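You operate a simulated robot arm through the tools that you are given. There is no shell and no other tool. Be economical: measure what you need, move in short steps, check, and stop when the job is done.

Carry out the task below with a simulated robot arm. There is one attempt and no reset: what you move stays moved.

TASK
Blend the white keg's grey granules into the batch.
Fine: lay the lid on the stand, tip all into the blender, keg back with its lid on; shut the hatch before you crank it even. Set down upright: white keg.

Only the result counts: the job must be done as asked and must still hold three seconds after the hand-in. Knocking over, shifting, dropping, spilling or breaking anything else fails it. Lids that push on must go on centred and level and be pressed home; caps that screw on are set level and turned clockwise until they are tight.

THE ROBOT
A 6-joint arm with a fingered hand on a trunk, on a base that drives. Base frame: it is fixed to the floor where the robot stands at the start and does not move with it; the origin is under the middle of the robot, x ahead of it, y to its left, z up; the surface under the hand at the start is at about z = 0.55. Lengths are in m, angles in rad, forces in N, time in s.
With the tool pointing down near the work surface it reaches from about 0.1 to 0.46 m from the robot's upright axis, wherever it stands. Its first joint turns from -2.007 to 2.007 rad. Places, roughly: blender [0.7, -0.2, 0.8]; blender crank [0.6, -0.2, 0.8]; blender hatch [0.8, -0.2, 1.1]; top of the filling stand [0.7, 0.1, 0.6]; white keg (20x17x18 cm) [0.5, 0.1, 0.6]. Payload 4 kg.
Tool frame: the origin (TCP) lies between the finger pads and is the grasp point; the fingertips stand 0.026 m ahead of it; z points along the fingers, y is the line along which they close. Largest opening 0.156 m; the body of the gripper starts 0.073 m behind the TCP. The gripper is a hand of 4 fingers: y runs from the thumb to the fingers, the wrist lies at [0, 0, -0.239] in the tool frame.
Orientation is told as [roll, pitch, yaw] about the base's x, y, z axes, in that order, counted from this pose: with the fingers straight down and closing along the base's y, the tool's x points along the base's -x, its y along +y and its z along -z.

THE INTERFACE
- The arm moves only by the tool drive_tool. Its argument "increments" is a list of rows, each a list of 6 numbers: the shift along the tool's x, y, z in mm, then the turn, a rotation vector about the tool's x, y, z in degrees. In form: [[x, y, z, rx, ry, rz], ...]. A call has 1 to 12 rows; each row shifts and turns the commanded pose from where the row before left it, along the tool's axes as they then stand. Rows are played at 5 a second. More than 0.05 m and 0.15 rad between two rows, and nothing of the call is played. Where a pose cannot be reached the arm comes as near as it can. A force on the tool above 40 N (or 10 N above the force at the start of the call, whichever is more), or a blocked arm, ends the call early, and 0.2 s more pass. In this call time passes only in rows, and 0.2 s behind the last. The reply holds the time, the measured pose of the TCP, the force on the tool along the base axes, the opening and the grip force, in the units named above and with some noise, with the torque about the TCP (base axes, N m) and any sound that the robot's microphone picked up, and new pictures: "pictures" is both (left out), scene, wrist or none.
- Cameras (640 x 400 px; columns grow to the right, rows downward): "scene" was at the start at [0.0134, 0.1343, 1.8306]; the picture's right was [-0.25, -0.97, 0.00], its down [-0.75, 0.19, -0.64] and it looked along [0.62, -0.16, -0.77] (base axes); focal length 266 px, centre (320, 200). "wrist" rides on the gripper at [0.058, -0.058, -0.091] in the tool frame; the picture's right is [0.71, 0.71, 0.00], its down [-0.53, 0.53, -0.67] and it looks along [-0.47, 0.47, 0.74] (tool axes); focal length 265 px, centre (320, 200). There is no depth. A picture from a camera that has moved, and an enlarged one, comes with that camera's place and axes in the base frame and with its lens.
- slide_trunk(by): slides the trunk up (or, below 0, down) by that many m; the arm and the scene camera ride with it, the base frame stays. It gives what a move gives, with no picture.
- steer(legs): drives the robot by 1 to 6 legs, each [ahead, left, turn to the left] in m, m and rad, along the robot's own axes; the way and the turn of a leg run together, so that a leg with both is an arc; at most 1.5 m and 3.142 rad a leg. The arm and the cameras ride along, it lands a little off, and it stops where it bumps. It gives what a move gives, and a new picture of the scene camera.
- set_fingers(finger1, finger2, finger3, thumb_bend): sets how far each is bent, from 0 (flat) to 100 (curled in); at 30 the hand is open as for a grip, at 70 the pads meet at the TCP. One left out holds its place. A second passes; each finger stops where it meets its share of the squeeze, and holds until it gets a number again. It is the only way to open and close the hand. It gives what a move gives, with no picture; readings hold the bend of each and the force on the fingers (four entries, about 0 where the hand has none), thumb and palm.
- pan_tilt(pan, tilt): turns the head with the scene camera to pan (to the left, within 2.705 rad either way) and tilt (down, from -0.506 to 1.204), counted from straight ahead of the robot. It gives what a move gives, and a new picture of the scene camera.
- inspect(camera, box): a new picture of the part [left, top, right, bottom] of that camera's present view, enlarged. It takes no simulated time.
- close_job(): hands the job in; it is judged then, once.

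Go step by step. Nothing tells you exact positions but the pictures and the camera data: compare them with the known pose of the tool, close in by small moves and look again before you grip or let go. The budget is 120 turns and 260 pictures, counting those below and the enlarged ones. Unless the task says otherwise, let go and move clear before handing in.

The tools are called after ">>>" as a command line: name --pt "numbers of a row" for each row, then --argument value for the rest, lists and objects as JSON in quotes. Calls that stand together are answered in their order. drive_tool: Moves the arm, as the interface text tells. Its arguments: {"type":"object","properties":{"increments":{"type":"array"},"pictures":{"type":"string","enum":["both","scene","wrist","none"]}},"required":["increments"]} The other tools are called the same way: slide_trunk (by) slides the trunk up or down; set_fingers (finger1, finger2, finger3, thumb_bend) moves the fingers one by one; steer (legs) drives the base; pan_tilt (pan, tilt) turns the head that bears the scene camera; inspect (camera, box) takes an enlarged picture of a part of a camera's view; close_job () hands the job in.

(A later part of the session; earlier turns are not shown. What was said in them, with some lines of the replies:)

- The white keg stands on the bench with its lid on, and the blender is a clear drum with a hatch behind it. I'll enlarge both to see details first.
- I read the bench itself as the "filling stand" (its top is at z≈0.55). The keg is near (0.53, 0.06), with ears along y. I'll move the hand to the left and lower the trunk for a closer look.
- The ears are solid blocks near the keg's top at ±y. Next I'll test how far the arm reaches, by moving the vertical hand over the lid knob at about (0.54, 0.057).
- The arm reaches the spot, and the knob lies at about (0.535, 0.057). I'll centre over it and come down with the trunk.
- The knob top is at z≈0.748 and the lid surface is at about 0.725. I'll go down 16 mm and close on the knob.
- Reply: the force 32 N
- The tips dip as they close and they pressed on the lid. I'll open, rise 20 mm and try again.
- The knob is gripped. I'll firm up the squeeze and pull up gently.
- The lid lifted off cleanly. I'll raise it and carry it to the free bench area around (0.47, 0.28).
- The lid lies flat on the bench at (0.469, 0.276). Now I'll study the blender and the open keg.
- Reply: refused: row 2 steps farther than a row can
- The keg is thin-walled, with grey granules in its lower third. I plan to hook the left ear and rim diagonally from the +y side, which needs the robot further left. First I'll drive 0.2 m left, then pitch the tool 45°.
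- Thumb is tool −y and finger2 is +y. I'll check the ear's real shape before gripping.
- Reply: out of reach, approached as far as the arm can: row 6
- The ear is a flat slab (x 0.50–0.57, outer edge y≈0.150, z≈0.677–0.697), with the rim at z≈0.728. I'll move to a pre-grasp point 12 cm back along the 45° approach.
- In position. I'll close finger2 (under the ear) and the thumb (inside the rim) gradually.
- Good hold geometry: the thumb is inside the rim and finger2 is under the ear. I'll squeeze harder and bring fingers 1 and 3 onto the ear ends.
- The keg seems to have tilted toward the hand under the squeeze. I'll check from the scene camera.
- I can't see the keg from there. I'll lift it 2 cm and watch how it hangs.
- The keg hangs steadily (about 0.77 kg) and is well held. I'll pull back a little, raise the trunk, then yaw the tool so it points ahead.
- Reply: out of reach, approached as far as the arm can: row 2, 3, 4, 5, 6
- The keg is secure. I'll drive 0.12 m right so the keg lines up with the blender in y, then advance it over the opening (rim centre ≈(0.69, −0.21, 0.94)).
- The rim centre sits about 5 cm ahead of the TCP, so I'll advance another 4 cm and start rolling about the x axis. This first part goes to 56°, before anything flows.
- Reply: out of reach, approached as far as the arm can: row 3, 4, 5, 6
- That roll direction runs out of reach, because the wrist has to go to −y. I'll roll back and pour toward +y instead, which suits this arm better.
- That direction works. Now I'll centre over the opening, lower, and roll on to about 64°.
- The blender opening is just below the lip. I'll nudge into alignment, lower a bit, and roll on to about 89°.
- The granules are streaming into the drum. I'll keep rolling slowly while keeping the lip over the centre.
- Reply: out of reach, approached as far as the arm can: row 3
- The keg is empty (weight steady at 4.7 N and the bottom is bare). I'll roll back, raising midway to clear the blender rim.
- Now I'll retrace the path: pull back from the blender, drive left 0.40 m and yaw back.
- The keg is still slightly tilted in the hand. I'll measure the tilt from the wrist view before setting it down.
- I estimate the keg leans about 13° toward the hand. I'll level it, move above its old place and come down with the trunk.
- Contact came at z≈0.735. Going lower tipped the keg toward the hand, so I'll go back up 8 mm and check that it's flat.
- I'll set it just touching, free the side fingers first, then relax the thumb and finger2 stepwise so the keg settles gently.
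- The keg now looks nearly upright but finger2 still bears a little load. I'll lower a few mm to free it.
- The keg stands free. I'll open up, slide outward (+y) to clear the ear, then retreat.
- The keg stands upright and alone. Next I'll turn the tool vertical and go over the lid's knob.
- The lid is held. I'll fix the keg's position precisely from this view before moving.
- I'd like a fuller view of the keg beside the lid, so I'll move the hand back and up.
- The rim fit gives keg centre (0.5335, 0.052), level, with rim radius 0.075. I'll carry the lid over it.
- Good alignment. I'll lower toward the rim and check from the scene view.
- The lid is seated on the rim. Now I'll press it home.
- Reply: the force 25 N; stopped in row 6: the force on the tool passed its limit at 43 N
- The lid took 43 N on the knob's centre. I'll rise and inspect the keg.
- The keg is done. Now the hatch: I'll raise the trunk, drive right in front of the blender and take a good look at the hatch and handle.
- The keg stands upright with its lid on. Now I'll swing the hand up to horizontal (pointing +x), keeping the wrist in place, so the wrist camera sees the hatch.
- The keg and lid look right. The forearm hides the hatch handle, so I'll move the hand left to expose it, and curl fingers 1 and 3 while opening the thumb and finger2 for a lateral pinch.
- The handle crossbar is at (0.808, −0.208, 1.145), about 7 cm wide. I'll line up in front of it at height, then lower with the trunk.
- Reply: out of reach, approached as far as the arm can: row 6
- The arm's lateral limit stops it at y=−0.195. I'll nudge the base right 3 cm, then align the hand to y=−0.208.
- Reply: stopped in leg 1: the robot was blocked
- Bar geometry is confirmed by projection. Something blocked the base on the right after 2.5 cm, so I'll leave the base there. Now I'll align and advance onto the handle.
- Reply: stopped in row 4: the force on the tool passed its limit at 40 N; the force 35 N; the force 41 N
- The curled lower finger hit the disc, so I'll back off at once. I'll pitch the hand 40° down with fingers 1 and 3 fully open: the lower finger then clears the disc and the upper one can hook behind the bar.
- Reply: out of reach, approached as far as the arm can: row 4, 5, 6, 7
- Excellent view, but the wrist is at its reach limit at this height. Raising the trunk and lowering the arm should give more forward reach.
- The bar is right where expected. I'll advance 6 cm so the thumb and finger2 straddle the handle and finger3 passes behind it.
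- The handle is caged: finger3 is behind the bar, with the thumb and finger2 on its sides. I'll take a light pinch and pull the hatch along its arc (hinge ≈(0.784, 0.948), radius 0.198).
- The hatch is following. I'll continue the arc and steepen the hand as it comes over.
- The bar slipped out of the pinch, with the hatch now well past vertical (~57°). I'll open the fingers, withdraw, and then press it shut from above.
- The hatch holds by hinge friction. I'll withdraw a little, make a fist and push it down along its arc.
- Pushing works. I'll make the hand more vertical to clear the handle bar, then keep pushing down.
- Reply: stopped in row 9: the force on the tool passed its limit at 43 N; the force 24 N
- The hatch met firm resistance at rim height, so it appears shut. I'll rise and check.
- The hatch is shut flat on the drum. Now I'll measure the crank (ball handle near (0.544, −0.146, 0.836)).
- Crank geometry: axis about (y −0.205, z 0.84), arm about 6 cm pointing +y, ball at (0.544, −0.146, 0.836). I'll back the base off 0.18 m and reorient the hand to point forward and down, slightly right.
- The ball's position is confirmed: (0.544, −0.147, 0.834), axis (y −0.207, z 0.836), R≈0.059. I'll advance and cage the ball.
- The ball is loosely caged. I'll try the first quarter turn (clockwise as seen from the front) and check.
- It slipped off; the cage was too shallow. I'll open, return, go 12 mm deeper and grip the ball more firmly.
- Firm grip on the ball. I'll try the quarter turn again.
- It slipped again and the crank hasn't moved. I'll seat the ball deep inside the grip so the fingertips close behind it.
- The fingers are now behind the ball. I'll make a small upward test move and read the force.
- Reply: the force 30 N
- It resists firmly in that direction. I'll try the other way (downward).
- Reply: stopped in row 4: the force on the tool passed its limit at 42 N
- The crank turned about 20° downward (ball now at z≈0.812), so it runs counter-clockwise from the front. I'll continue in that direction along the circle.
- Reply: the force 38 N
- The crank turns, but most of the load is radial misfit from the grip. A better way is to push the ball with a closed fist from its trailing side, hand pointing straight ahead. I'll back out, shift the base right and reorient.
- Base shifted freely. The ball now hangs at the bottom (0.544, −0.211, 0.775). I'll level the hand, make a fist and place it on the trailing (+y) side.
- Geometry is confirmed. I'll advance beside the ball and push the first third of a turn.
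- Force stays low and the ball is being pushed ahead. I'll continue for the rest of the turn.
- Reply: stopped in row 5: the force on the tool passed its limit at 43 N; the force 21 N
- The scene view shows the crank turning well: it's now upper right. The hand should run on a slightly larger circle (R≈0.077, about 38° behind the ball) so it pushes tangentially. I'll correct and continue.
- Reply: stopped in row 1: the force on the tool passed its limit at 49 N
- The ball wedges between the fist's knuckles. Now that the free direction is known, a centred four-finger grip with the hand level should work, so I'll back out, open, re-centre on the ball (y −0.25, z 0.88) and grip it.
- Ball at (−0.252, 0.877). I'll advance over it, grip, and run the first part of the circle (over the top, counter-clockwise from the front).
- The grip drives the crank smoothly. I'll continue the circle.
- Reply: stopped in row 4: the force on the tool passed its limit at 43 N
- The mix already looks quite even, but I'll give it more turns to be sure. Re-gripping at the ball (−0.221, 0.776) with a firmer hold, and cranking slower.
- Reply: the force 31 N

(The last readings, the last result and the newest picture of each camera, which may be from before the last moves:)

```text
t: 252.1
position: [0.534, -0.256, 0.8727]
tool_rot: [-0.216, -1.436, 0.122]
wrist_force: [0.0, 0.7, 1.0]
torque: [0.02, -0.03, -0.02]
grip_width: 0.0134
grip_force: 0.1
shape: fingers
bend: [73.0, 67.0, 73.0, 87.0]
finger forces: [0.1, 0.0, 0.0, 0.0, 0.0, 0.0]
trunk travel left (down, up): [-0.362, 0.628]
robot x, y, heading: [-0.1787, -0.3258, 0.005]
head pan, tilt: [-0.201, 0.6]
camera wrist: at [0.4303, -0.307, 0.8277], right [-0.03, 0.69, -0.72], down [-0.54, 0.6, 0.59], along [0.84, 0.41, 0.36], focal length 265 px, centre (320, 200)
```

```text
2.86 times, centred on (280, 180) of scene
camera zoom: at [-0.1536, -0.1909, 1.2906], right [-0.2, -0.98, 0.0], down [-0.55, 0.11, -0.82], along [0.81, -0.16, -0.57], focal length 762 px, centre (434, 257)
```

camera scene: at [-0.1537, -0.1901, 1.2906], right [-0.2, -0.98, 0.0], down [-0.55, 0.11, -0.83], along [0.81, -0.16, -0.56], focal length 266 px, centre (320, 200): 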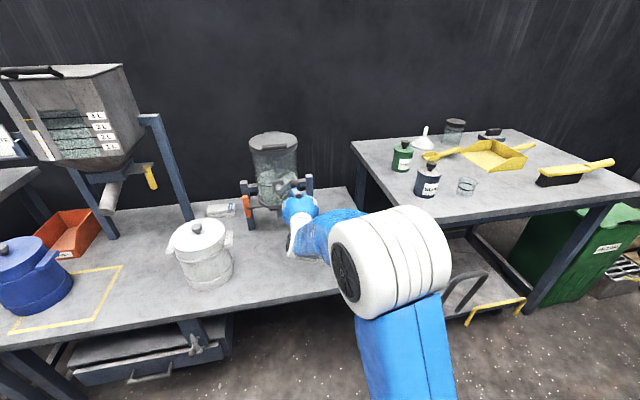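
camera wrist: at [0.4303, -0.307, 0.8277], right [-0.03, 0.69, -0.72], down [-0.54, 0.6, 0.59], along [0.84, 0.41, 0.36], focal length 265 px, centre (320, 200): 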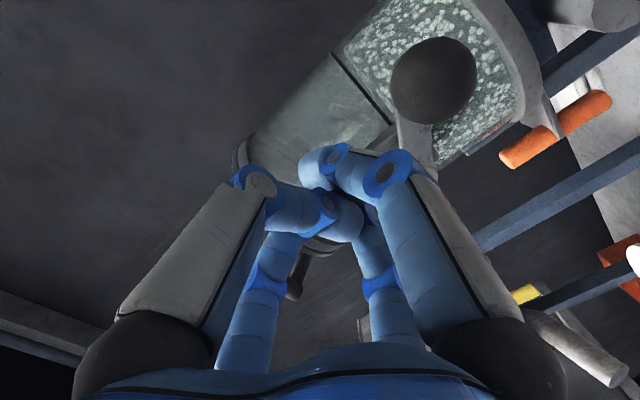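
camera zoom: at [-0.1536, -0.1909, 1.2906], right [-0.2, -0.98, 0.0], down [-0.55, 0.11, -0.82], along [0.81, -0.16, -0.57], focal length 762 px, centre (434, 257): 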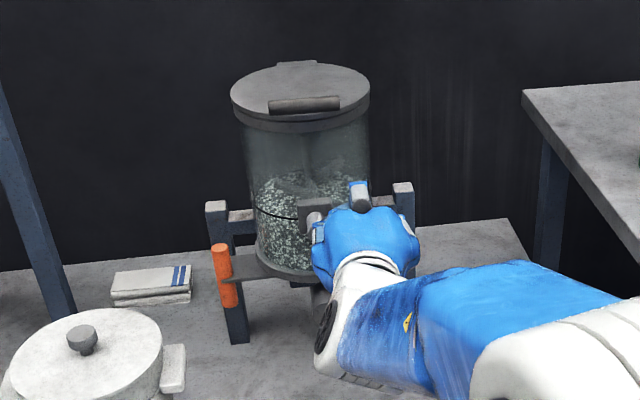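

It popped out from squeezing too hard. I'll re-grip at the ball's present spot (−0.261, 0.805) with the moderate squeeze that worked and move slowly through the rising side.

>>> drive_tool --pt "0 0 -33 0 0 0" --pt "0 0 -32 0 0 0" --pt "0 0 0 0 0 0" --pictures "none"

>>> set_fingers --finger1 42 --finger2 42 --finger3 42 --thumb_bend 42

>>> drive_tool --pt "33 -1 3 0 0 0" --pt "33 -1 3 0 0 0" --pt "0 0 0 0 0 0" --pictures "wrist"

```text
t: 252.9
position: [0.468, -0.2493, 0.8818]
tool_rot: [-0.216, -1.434, 0.123]
wrist_force: [0.4, -0.1, 0.0]
torque: [0.0, 0.01, -0.04]
grip_width: 0.014
grip_force: 0.1
shape: fingers
bend: [73.0, 67.0, 73.0, 87.0]
finger forces: [0.0, 0.0, 0.0, 0.1, 0.0, 0.1]
trunk travel left (down, up): [-0.362, 0.628]
robot x, y, heading: [-0.1825, -0.3269, 0.005]
head pan, tilt: [-0.201, 0.6]
```

```text
t: 253.9
position: [0.4685, -0.2509, 0.8826]
tool_rot: [-0.216, -1.436, 0.123]
wrist_force: [0.5, -0.4, 0.4]
torque: [0.0, 0.0, -0.01]
grip_width: 0.073
grip_force: 0.1
shape: fingers
bend: [42.0, 42.0, 42.0, 42.0]
finger forces: [0.0, 0.0, 0.0, 0.0, 0.0, 0.1]
trunk travel left (down, up): [-0.362, 0.628]
robot x, y, heading: [-0.179, -0.3292, -0.001]
head pan, tilt: [-0.201, 0.6]
```

```text
t: 254.7
position: [0.4639, -0.2516, 0.8159]
tool_rot: [-0.215, -1.436, 0.122]
wrist_force: [-0.2, -1.0, 0.1]
torque: [0.03, 0.02, 0.03]
grip_width: 0.0731
grip_force: 0.0
shape: fingers
bend: [42.0, 42.0, 42.0, 42.0]
finger forces: [0.1, 0.0, 0.1, 0.0, 0.1, 0.0]
trunk travel left (down, up): [-0.362, 0.628]
robot x, y, heading: [-0.1784, -0.3265, 0.003]
head pan, tilt: [-0.201, 0.6]
camera wrist: at [0.3613, -0.3033, 0.7712], right [-0.03, 0.69, -0.72], down [-0.54, 0.6, 0.59], along [0.84, 0.41, 0.36], focal length 265 px, centre (320, 200)
```

wrist: 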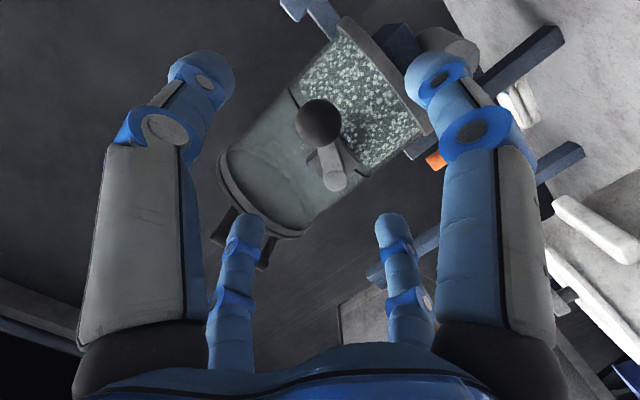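

>>> drive_tool --pt "0 -1 34 0 0 0" --pt "0 -1 34 0 0 0" --pt "0 0 0 0 0 0" --pictures "none"

>>> set_fingers --finger1 76 --finger2 76 --finger3 76 --thumb_bend 76

>>> drive_tool --pt "-9.5 -4.6 -0.9 0 0 0" --pt "-10.2 -2.9 -1.1 0 0 0" --pt "-10.5 -1 -1.3 0 0 0" --pt "-10.4 0.8 -1.5 0 0 0" --pt "-10.2 2.6 -1.6 0 0 0" --pt "-9.5 4.3 -1.7 0 0 0" --pt "-8.6 5.9 -1.7 0 0 0" --pt "-12.7 16.8 -2.9 0 0 0" --pt "-6.3 20 -2.4 0 0 0" --pt "1.1 21.2 -1.6 0 0 0" --pt "8.1 19.5 -0.6 0 0 0" --pt "0 0 0 0 0 0" --pictures "wrist"

>>> inspect --camera "scene" --box '[220, 110, 340, 250]'

```text
t: 255.5
position: [0.5307, -0.2627, 0.8064]
tool_rot: [-0.217, -1.436, 0.124]
wrist_force: [1.0, -0.1, -0.2]
torque: [0.02, 0.02, -0.02]
grip_width: 0.0731
grip_force: 0.0
shape: fingers
bend: [42.0, 42.0, 42.0, 42.0]
finger forces: [0.1, 0.0, 0.0, 0.1, 0.1, 0.0]
trunk travel left (down, up): [-0.362, 0.628]
robot x, y, heading: [-0.1782, -0.3242, 0.001]
head pan, tilt: [-0.201, 0.6]
```

```text
t: 256.5
position: [0.5323, -0.2631, 0.8057]
tool_rot: [-0.213, -1.436, 0.119]
wrist_force: [11.4, -3.2, -1.0]
torque: [0.02, 0.03, -0.03]
grip_width: 0.0078
grip_force: 19.6
shape: fingers
bend: [65.0, 63.0, 64.0, 67.0]
finger forces: [8.5, 8.6, 8.6, 0.0, 13.4, 0.1]
trunk travel left (down, up): [-0.362, 0.628]
robot x, y, heading: [-0.1803, -0.3299, -0.001]
head pan, tilt: [-0.201, 0.6]
```

```text
t: 258.4
position: [0.5341, -0.2367, 0.9052]
tool_rot: [-0.256, -1.471, 0.148]
wrist_force: [8.2, -7.5, 12.3]
torque: [-0.26, -0.22, -0.01]
grip_width: 0.0028
grip_force: 18.9
shape: fingers
bend: [65.0, 66.0, 71.0, 71.0]
finger forces: [13.8, 6.5, 0.0, 0.0, 17.6, 0.1]
trunk travel left (down, up): [-0.362, 0.628]
robot x, y, heading: [-0.1769, -0.3285, 0.002]
head pan, tilt: [-0.201, 0.6]
stopped in row 9: the force on the tool passed its limit at 43 N (the readings are from after the stop); the commanded pose is now the measured one
camera wrist: at [0.4317, -0.2865, 0.8575], right [0.01, 0.69, -0.72], down [-0.55, 0.6, 0.57], along [0.83, 0.4, 0.39], focal length 265 px, centre (320, 200)
```

wrist: 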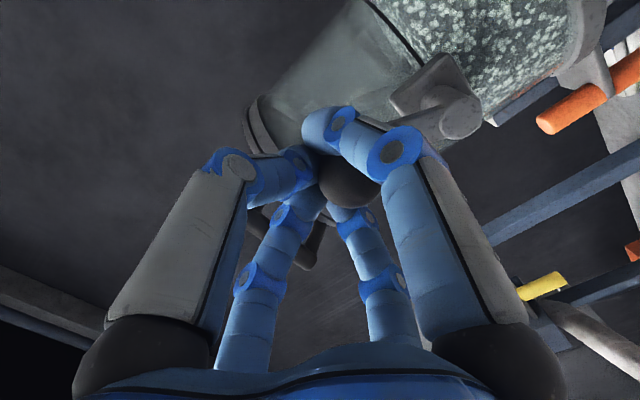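

```text
2.86 times, centred on (280, 180) of scene
camera zoom: at [-0.1546, -0.1911, 1.2908], right [-0.2, -0.98, 0.0], down [-0.55, 0.11, -0.83], along [0.81, -0.16, -0.56], focal length 762 px, centre (434, 257)
```

zoom: 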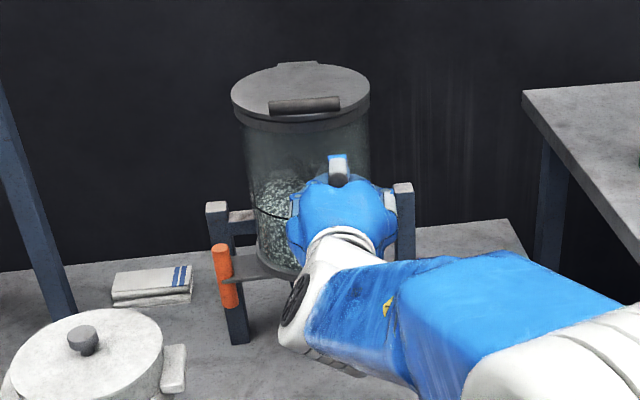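

Good progress: the ball is near the top (φ≈112°). I'll ease the hand down 1 cm and continue over the top and down the left side.

>>> drive_tool --pt "8 6 0 0 0 0" --pt "-2 11 -1.5 0 0 0" --pt "1.1 21.2 -1.6 0 0 0" --pt "8.1 19.5 -0.6 0 0 0" --pt "14.3 15.7 0.5 0 0 0" --pt "18.8 9.7 1.5 0 0 0" --pt "20.9 2.9 2.3 0 0 0" --pt "20.5 -4.6 2.8 0 0 0" --pt "17.7 -11.2 3 0 0 0" --pt "12.7 -16.8 2.9 0 0 0" --pt "0 0 0 0 0 0" --pictures "wrist"

>>> inspect --camera "scene" --box '[220, 110, 340, 250]'

```text
t: 258.9
position: [0.5354, -0.2343, 0.9067]
tool_rot: [-0.284, -1.489, 0.163]
wrist_force: [3.2, -4.6, 10.8]
torque: [-0.16, -0.12, -0.04]
grip_width: 0.0
grip_force: 16.2
shape: fingers
bend: [67.0, 66.0, 72.0, 72.0]
finger forces: [12.5, 7.4, 0.1, 0.0, 13.5, 0.0]
trunk travel left (down, up): [-0.362, 0.628]
robot x, y, heading: [-0.1817, -0.3236, 0.003]
head pan, tilt: [-0.201, 0.6]
stopped in row 2: the force on the tool passed its limit at 42 N (the readings are from after the stop); the commanded pose is now the measured one
camera wrist: at [0.4326, -0.2819, 0.8566], right [0.03, 0.69, -0.72], down [-0.56, 0.61, 0.56], along [0.83, 0.39, 0.4], focal length 265 px, centre (320, 200)
```

wrist: 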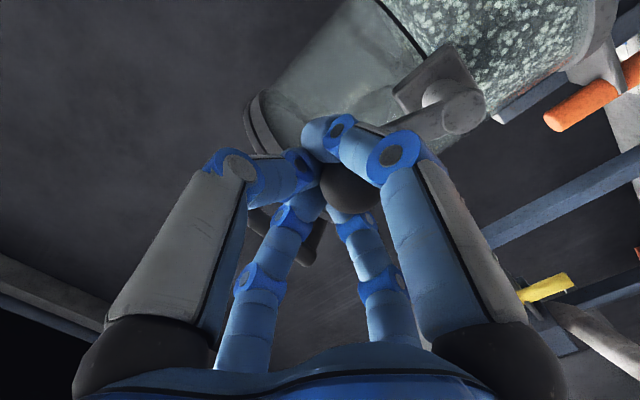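

```text
2.86 times, centred on (280, 180) of scene
camera zoom: at [-0.1549, -0.1904, 1.2904], right [-0.2, -0.98, 0.0], down [-0.55, 0.11, -0.83], along [0.81, -0.16, -0.56], focal length 762 px, centre (434, 257)
```

zoom: 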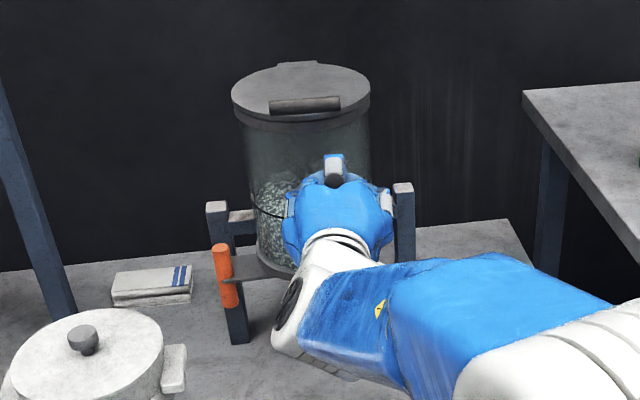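

The batch looks evenly speckled now. I'll make one last pass: open in place, re-centre on the ball, grip, crank over the top and down, then release and back well clear.

>>> set_fingers --finger1 42 --finger2 42 --finger3 42 --thumb_bend 42

>>> drive_tool --pt "11 11 -5 0 0 0" --pt "0 0 0 0 0 0" --pictures "none"

>>> set_fingers --finger1 76 --finger2 76 --finger3 76 --thumb_bend 76

>>> drive_tool --pt "-1.9 21 -2.7 0 0 0" --pt "5.5 20.3 -2 0 0 0" --pt "12.2 17.1 -1.1 0 0 0" --pt "17.3 12 0 0 0 0" --pt "20.5 5.4 1 0 0 0" --pt "21.1 -1.9 1.9 0 0 0" --pt "19.2 -8.9 2.6 0 0 0" --pt "15 -14.9 3 0 0 0" --pt "9 -19 3 0 0 0" --pt "0 0 0 0 0 0" --pictures "wrist"

>>> set_fingers --finger1 42 --finger2 42 --finger3 42 --thumb_bend 42

>>> drive_tool --pt "0 0 -35 0 0 0" --pt "0 0 -40 0 0 0" --pt "0 0 -40 0 0 0" --pt "0 0 0 0 0 0" --pictures "wrist"

>>> inspect --camera "scene" --box '[220, 110, 340, 250]'

```text
t: 259.9
position: [0.5349, -0.2326, 0.9025]
tool_rot: [-0.272, -1.482, 0.156]
wrist_force: [0.6, 0.0, -0.2]
torque: [0.01, 0.04, 0.02]
grip_width: 0.0731
grip_force: 0.1
shape: fingers
bend: [42.0, 42.0, 42.0, 42.0]
finger forces: [0.0, 0.0, 0.0, 0.0, 0.0, 0.0]
trunk travel left (down, up): [-0.362, 0.628]
robot x, y, heading: [-0.1767, -0.326, 0.007]
head pan, tilt: [-0.201, 0.6]
```

```text
t: 260.5
position: [0.5302, -0.2207, 0.8909]
tool_rot: [-0.276, -1.482, 0.161]
wrist_force: [-0.4, -0.6, 0.3]
torque: [0.03, -0.02, 0.01]
grip_width: 0.0731
grip_force: 0.0
shape: fingers
bend: [42.0, 42.0, 42.0, 42.0]
finger forces: [0.0, 0.1, 0.1, 0.0, 0.1, 0.0]
trunk travel left (down, up): [-0.362, 0.628]
robot x, y, heading: [-0.1795, -0.3239, 0.001]
head pan, tilt: [-0.201, 0.6]
```

```text
t: 261.5
position: [0.5324, -0.2202, 0.891]
tool_rot: [-0.27, -1.481, 0.155]
wrist_force: [9.9, -2.1, 2.9]
torque: [-0.03, -0.11, 0.05]
grip_width: 0.0098
grip_force: 19.9
shape: fingers
bend: [65.0, 64.0, 63.0, 66.0]
finger forces: [8.3, 8.7, 9.0, 0.0, 14.6, 0.1]
trunk travel left (down, up): [-0.362, 0.628]
robot x, y, heading: [-0.1781, -0.3277, 0.003]
head pan, tilt: [-0.201, 0.6]
```

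```text
t: 263.7
position: [0.528, -0.1888, 0.7652]
tool_rot: [-0.267, -1.466, 0.151]
wrist_force: [6.2, 14.2, -28.5]
torque: [-0.5, 0.41, -0.07]
grip_width: 0.0
grip_force: 31.3
shape: fingers
bend: [72.0, 71.0, 70.0, 67.0]
finger forces: [12.4, 0.0, 34.6, 0.1, 14.7, 0.1]
trunk travel left (down, up): [-0.362, 0.628]
robot x, y, heading: [-0.1766, -0.3271, 0.001]
head pan, tilt: [-0.201, 0.6]
camera wrist: at [0.4257, -0.2386, 0.7185], right [0.0, 0.69, -0.72], down [-0.55, 0.61, 0.58], along [0.84, 0.39, 0.38], focal length 265 px, centre (320, 200)
```

wrist: 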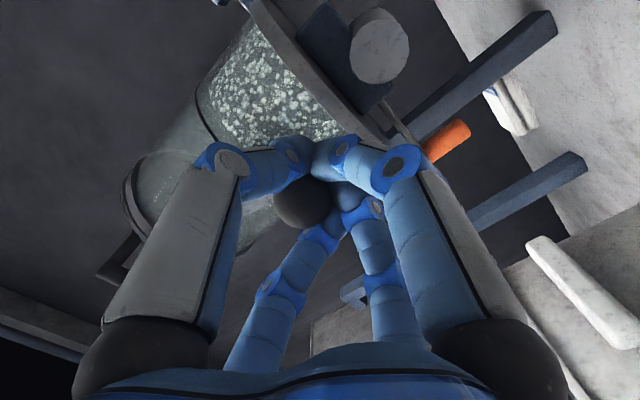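

```text
t: 264.7
position: [0.5285, -0.1913, 0.7744]
tool_rot: [-0.272, -1.482, 0.156]
wrist_force: [-0.5, 0.3, 0.5]
torque: [-0.02, 0.0, 0.01]
grip_width: 0.073
grip_force: 0.0
shape: fingers
bend: [42.0, 42.0, 42.0, 42.0]
finger forces: [0.0, 0.0, 0.0, 0.1, 0.2, 0.1]
trunk travel left (down, up): [-0.362, 0.628]
robot x, y, heading: [-0.1806, -0.3297, -0.005]
head pan, tilt: [-0.201, 0.6]
```

```text
t: 265.7
position: [0.413, -0.1796, 0.7843]
tool_rot: [-0.275, -1.483, 0.161]
wrist_force: [-0.5, -0.4, -0.5]
torque: [-0.01, 0.01, 0.0]
grip_width: 0.0734
grip_force: 0.1
shape: fingers
bend: [42.0, 42.0, 42.0, 42.0]
finger forces: [0.1, 0.1, 0.1, 0.1, 0.1, 0.0]
trunk travel left (down, up): [-0.362, 0.628]
robot x, y, heading: [-0.1806, -0.3276, 0.004]
head pan, tilt: [-0.201, 0.6]
camera wrist: at [0.3118, -0.2282, 0.7354], right [0.02, 0.69, -0.72], down [-0.56, 0.61, 0.57], along [0.83, 0.39, 0.4], focal length 265 px, centre (320, 200)
```

wrist: 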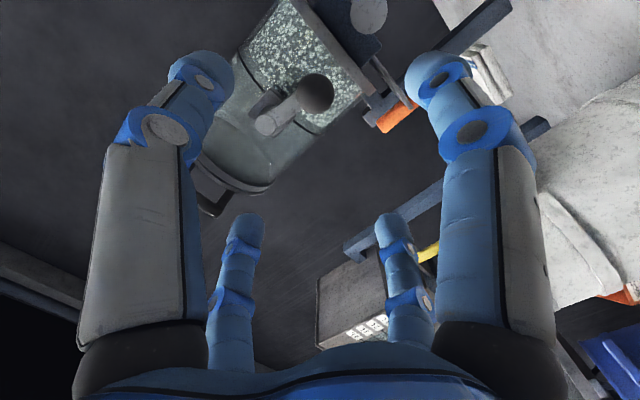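

```text
2.86 times, centred on (280, 180) of scene
camera zoom: at [-0.1541, -0.1908, 1.2906], right [-0.2, -0.98, 0.0], down [-0.55, 0.11, -0.83], along [0.81, -0.16, -0.56], focal length 762 px, centre (434, 257)
5 turns are left
```

zoom: 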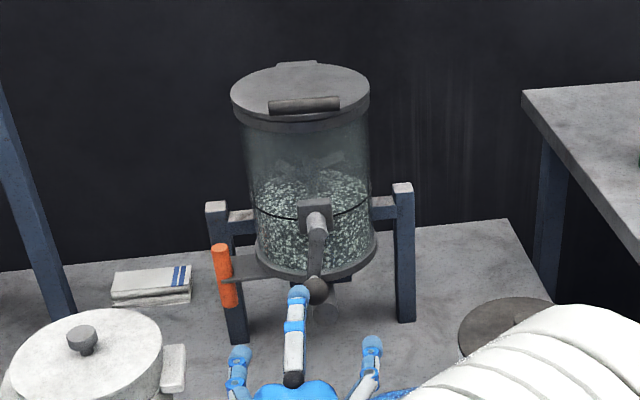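

Over two full turns done and the batch looks uniform. With the turns left I'll run one more slow revolution in three re-gripped segments, then release and back off.

>>> drive_tool --pt "-1 -1 40 0 0 0" --pt "-1 -1 40 0 0 0" --pt "-2 -1 39 0 0 0" --pt "0 0 0 0 0 0" --pictures "none"

>>> set_fingers --finger1 76 --finger2 76 --finger3 76 --thumb_bend 76

>>> drive_tool --pt "1 -10.5 1.3 0 0 0" --pt "-0.8 -10.5 1.1 0 0 0" --pt "-2.6 -10.2 1 0 0 0" --pt "-4.4 -9.6 0.7 0 0 0" --pt "-6 -8.8 0.5 0 0 0" --pt "-7.4 -7.6 0.2 0 0 0" --pt "-8.6 -6.3 0 0 0 0" --pt "0 0 0 0 0 0" --pictures "none"

>>> set_fingers --finger1 42 --finger2 42 --finger3 42 --thumb_bend 42

>>> inspect --camera "wrist" --box '[0, 0, 640, 400]'

```text
t: 266.7
position: [0.5302, -0.1936, 0.7776]
tool_rot: [-0.282, -1.48, 0.166]
wrist_force: [-12.6, 1.5, -1.4]
torque: [-0.06, -0.75, -0.04]
grip_width: 0.0731
grip_force: 6.7
shape: fingers
bend: [42.0, 42.0, 42.0, 42.0]
finger forces: [0.1, 0.1, 12.3, 0.1, 0.1, 0.0]
trunk travel left (down, up): [-0.362, 0.628]
robot x, y, heading: [-0.1792, -0.3246, 0.0]
head pan, tilt: [-0.201, 0.6]
```

```text
t: 267.7
position: [0.5307, -0.1949, 0.7785]
tool_rot: [-0.265, -1.484, 0.151]
wrist_force: [12.8, -3.0, 5.4]
torque: [-0.02, -0.1, -0.03]
grip_width: 0.0134
grip_force: 21.5
shape: fingers
bend: [64.0, 64.0, 64.0, 66.0]
finger forces: [8.2, 9.7, 9.6, 0.0, 15.1, 0.0]
trunk travel left (down, up): [-0.362, 0.628]
robot x, y, heading: [-0.1773, -0.3298, 0.002]
head pan, tilt: [-0.201, 0.6]
```

```text
t: 269.5
position: [0.533, -0.2603, 0.8029]
tool_rot: [-0.26, -1.475, 0.142]
wrist_force: [12.5, -3.9, -9.0]
torque: [-0.31, 0.12, -0.08]
grip_width: 0.0043
grip_force: 19.3
shape: fingers
bend: [64.0, 62.0, 68.0, 69.0]
finger forces: [8.7, 14.0, 4.2, 0.1, 11.6, 0.0]
trunk travel left (down, up): [-0.362, 0.628]
robot x, y, heading: [-0.1757, -0.3266, 0.005]
head pan, tilt: [-0.201, 0.6]
```

```text
t: 270.5
position: [0.5326, -0.257, 0.8047]
tool_rot: [-0.273, -1.483, 0.156]
wrist_force: [-0.4, 0.7, 0.3]
torque: [-0.02, 0.01, -0.01]
grip_width: 0.0729
grip_force: 0.0
shape: fingers
bend: [42.0, 42.0, 42.0, 42.0]
finger forces: [0.0, 0.0, 0.0, 0.1, 0.1, 0.0]
trunk travel left (down, up): [-0.362, 0.628]
robot x, y, heading: [-0.178, -0.3246, -0.0]
head pan, tilt: [-0.201, 0.6]
```

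```text
1.00 times, centred on (320, 200) of wrist (not enlarged: the box is as wide or as high as the picture)
camera zoom: at [0.4309, -0.3071, 0.7574], right [0.02, 0.69, -0.72], down [-0.55, 0.61, 0.57], along [0.83, 0.39, 0.4], focal length 265 px, centre (320, 200)
4 turns are left
```

zoom: 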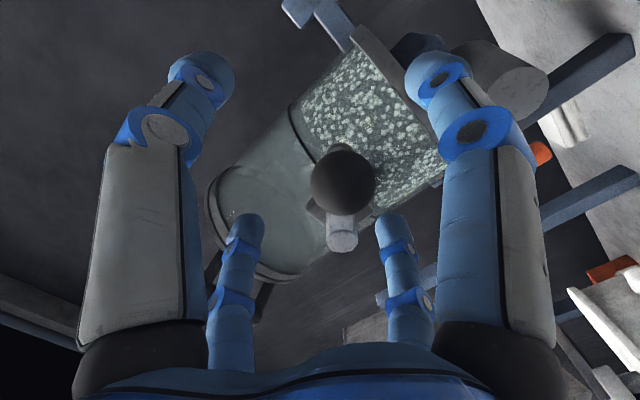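

Works well. I'll finish the revolution with the remaining segments, release and back away.

>>> drive_tool --pt "8 4 0 0 0 0" --pt "0 0 0 0 0 0" --pictures "none"

>>> set_fingers --finger1 76 --finger2 76 --finger3 76 --thumb_bend 76

>>> drive_tool --pt "-8.6 -6.3 0 0 0 0" --pt "-9.5 -4.7 -0.3 0 0 0" --pt "-10.1 -2.9 -0.6 0 0 0" --pt "-10.6 -1.1 -0.8 0 0 0" --pt "-10.6 0.6 -1 0 0 0" --pt "-10.2 2.4 -1.2 0 0 0" --pt "-9.6 4.2 -1.3 0 0 0" --pt "-8.7 5.9 -1.4 0 0 0" --pt "-7.5 7.3 -1.5 0 0 0" --pt "0 0 0 0 0 0" --pictures "none"

>>> set_fingers --finger1 42 --finger2 42 --finger3 42 --thumb_bend 42

>>> drive_tool --pt "7 2 -2 0 0 0" --pt "0 0 0 0 0 0" --pictures "none"

>>> set_fingers --finger1 76 --finger2 76 --finger3 76 --thumb_bend 76

>>> drive_tool --pt "-10.7 17.9 -3 0 0 0" --pt "-3.9 20.7 -2.7 0 0 0" --pt "3.5 20.8 -2.1 0 0 0" --pt "10.4 18.4 -1.2 0 0 0" --pt "16 13.9 -0.2 0 0 0" --pt "19.7 7.7 0.8 0 0 0" --pt "21.1 0.5 1.8 0 0 0" --pt "19.9 -6.8 2.5 0 0 0" --pt "0 0 0 0 0 0" --pictures "none"

>>> set_fingers --finger1 42 --finger2 42 --finger3 42 --thumb_bend 42

>>> drive_tool --pt "0 0 -40 0 0 0" --pt "0 0 -40 0 0 0" --pt "0 0 -30 0 0 0" --pt "0 0 0 0 0 0" --pictures "both"

>>> inspect --camera "scene" --box '[220, 110, 340, 250]'

```text
t: 271.1
position: [0.5331, -0.2538, 0.7984]
tool_rot: [-0.27, -1.481, 0.155]
wrist_force: [0.8, -0.9, -0.1]
torque: [-0.05, 0.02, 0.01]
grip_width: 0.0731
grip_force: 0.1
shape: fingers
bend: [42.0, 42.0, 42.0, 42.0]
finger forces: [0.0, 0.0, 0.0, 0.1, 0.0, 0.0]
trunk travel left (down, up): [-0.362, 0.628]
robot x, y, heading: [-0.1804, -0.3276, 0.005]
head pan, tilt: [-0.201, 0.6]
```

```text
t: 272.1
position: [0.5327, -0.2555, 0.7984]
tool_rot: [-0.265, -1.481, 0.151]
wrist_force: [9.1, -2.3, -1.1]
torque: [0.0, -0.01, 0.01]
grip_width: 0.0089
grip_force: 20.1
shape: fingers
bend: [64.0, 63.0, 65.0, 67.0]
finger forces: [8.2, 11.1, 7.9, 0.0, 12.8, 0.0]
trunk travel left (down, up): [-0.362, 0.628]
robot x, y, heading: [-0.1795, -0.3275, 0.003]
head pan, tilt: [-0.201, 0.6]
```

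```text
t: 274.3
position: [0.5345, -0.2532, 0.8884]
tool_rot: [-0.259, -1.493, 0.136]
wrist_force: [19.8, -25.2, 16.2]
torque: [-0.68, -0.45, -0.04]
grip_width: 0.0083
grip_force: 25.0
shape: fingers
bend: [63.0, 67.0, 72.0, 68.0]
finger forces: [21.2, 4.2, 0.0, 0.0, 24.4, 0.0]
trunk travel left (down, up): [-0.362, 0.628]
robot x, y, heading: [-0.1757, -0.3281, 0.005]
head pan, tilt: [-0.201, 0.6]
```

```text
t: 275.3
position: [0.5322, -0.2483, 0.8841]
tool_rot: [-0.269, -1.482, 0.152]
wrist_force: [0.2, -0.3, 0.2]
torque: [0.01, 0.03, 0.01]
grip_width: 0.0729
grip_force: 0.0
shape: fingers
bend: [42.0, 42.0, 42.0, 42.0]
finger forces: [0.0, 0.0, 0.0, 0.0, 0.1, 0.0]
trunk travel left (down, up): [-0.362, 0.628]
robot x, y, heading: [-0.1749, -0.3268, 0.002]
head pan, tilt: [-0.201, 0.6]
```

```text
t: 275.9
position: [0.5319, -0.2448, 0.8761]
tool_rot: [-0.275, -1.48, 0.157]
wrist_force: [-0.1, -0.1, 0.3]
torque: [0.0, 0.02, -0.01]
grip_width: 0.0732
grip_force: 0.1
shape: fingers
bend: [42.0, 42.0, 42.0, 42.0]
finger forces: [0.0, 0.1, 0.1, 0.1, 0.0, 0.0]
trunk travel left (down, up): [-0.362, 0.628]
robot x, y, heading: [-0.1795, -0.3255, 0.002]
head pan, tilt: [-0.201, 0.6]
```

```text
t: 276.9
position: [0.5322, -0.2473, 0.879]
tool_rot: [-0.257, -1.486, 0.14]
wrist_force: [12.9, -14.1, 8.2]
torque: [-0.25, -0.11, -0.12]
grip_width: 0.019
grip_force: 23.3
shape: fingers
bend: [62.0, 66.0, 66.0, 63.0]
finger forces: [7.5, 7.1, 7.7, 0.0, 24.3, 0.0]
trunk travel left (down, up): [-0.362, 0.628]
robot x, y, heading: [-0.1794, -0.3235, 0.005]
head pan, tilt: [-0.201, 0.6]
```

```text
t: 277.5
position: [0.5319, -0.213, 0.9072]
tool_rot: [-0.399, -1.515, 0.27]
wrist_force: [6.5, -5.9, 14.1]
torque: [-0.46, -0.12, -0.08]
grip_width: 0.0194
grip_force: 26.4
shape: fingers
bend: [59.0, 72.0, 73.0, 65.0]
finger forces: [11.5, 8.1, 6.3, 0.0, 27.2, 0.0]
trunk travel left (down, up): [-0.362, 0.628]
robot x, y, heading: [-0.1748, -0.3259, 0.003]
head pan, tilt: [-0.201, 0.6]
stopped in row 3: the force on the tool passed its limit at 42 N (the readings are from after the stop); the commanded pose is now the measured one
```

```text
t: 278.5
position: [0.534, -0.2106, 0.9002]
tool_rot: [-0.35, -1.504, 0.227]
wrist_force: [-0.7, 0.7, -0.2]
torque: [0.0, 0.05, 0.0]
grip_width: 0.073
grip_force: 0.0
shape: fingers
bend: [42.0, 42.0, 42.0, 42.0]
finger forces: [0.1, 0.1, 0.0, 0.1, 0.0, 0.0]
trunk travel left (down, up): [-0.362, 0.628]
robot x, y, heading: [-0.1793, -0.3319, -0.0]
head pan, tilt: [-0.201, 0.6]
```

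```text
t: 279.5
position: [0.4235, -0.198, 0.9079]
tool_rot: [-0.36, -1.505, 0.236]
wrist_force: [0.2, 0.8, 0.0]
torque: [-0.01, 0.0, 0.02]
grip_width: 0.0732
grip_force: 0.0
shape: fingers
bend: [42.0, 42.0, 42.0, 42.0]
finger forces: [0.0, 0.0, 0.1, 0.0, 0.0, 0.0]
trunk travel left (down, up): [-0.362, 0.628]
robot x, y, heading: [-0.1793, -0.3281, 0.002]
head pan, tilt: [-0.201, 0.6]
camera scene: at [-0.154, -0.1909, 1.2906], right [-0.2, -0.98, 0.0], down [-0.55, 0.11, -0.83], along [0.81, -0.16, -0.56], focal length 266 px, centre (320, 200)
camera wrist: at [0.3225, -0.2458, 0.8566], right [0.04, 0.69, -0.72], down [-0.56, 0.61, 0.55], along [0.83, 0.38, 0.41], focal length 265 px, centre (320, 200)
```

scene: 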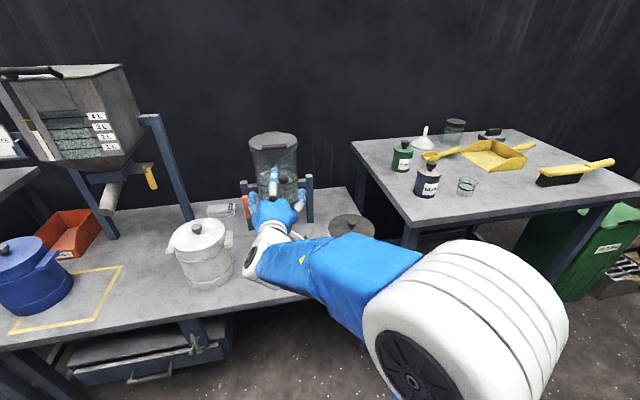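
wrist: 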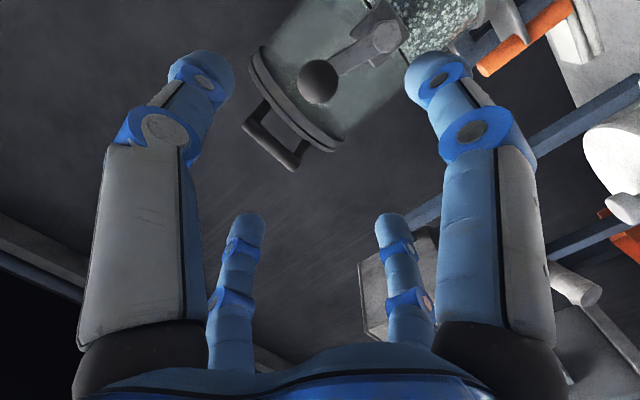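

```text
2.86 times, centred on (280, 180) of scene
camera zoom: at [-0.154, -0.1909, 1.2906], right [-0.2, -0.98, 0.0], down [-0.55, 0.11, -0.83], along [0.81, -0.16, -0.56], focal length 762 px, centre (434, 257)
3 turns are left
```

zoom: 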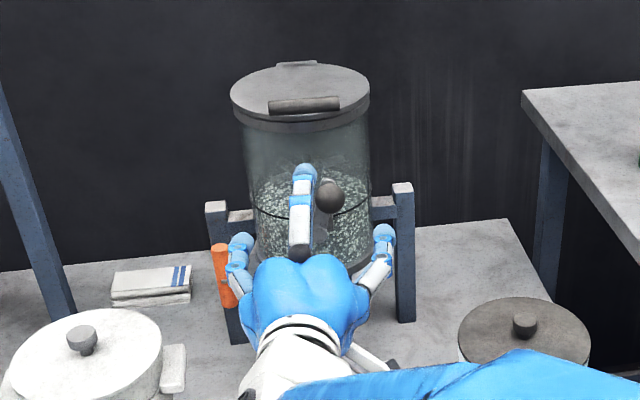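

About 2.7 turns are done, the batch looks even and the hand is free. I'll back the robot clear and take a last look.

>>> steer --legs '[[-0.15, 0, 0]]'

>>> inspect --camera "scene" --box '[180, 110, 320, 270]'

```text
t: 282.0
position: [0.2752, -0.1978, 0.9073]
tool_rot: [-0.349, -1.503, 0.228]
wrist_force: [-0.1, 0.2, 0.2]
torque: [-0.01, 0.02, -0.04]
grip_width: 0.0733
grip_force: 0.0
shape: fingers
bend: [42.0, 42.0, 42.0, 42.0]
finger forces: [0.0, 0.1, 0.0, 0.1, 0.0, 0.1]
trunk travel left (down, up): [-0.362, 0.628]
robot x, y, heading: [-0.3312, -0.3286, 0.006]
head pan, tilt: [-0.201, 0.6]
camera scene: at [-0.3051, -0.1909, 1.2906], right [-0.2, -0.98, 0.0], down [-0.55, 0.11, -0.82], along [0.81, -0.16, -0.57], focal length 266 px, centre (320, 200)
```

scene: 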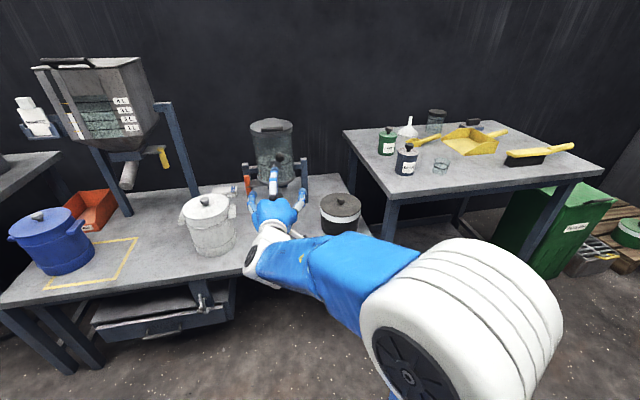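

```text
2.50 times, centred on (250, 190) of scene
camera zoom: at [-0.3051, -0.1909, 1.2906], right [-0.2, -0.98, 0.0], down [-0.55, 0.11, -0.82], along [0.81, -0.16, -0.57], focal length 666 px, centre (495, 225)
2 turns are left
```

zoom: 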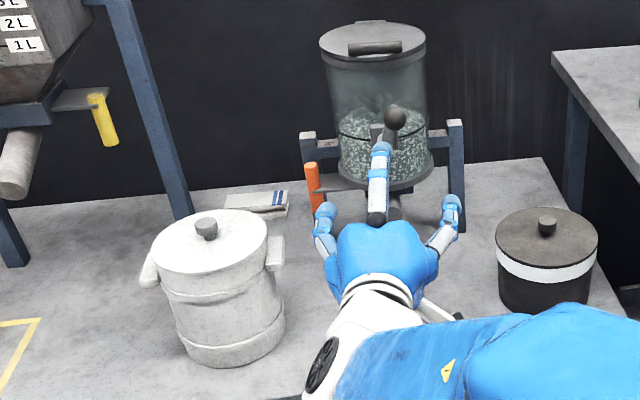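

The white keg stands upright with its lid on, the hatch is shut, the batch looks evenly mixed, and the hand is clear, so I'm handing in.

>>> close_job

```text
The job is handed in.
```

The white keg's granules are tipped into the blender and mixed, and I've handed the job in. I don't have the verdict.

- **Keg:** it is empty, upright within about 3 mm of its old spot, and the lid is back on, pressed down with about 43 N. I saw no granules spilled.
- **Hatch:** it was shut before cranking.
- **Mixing:** I cranked about 2.7 turns. The batch looks even in the pictures, but that is only by eye.
- **Bumps:** the base was blocked once while moving right. My fingers pushed on the open hatch at about 40 N, and several crank moves stopped at the force limit. I saw nothing knocked over or shifted afterwards.
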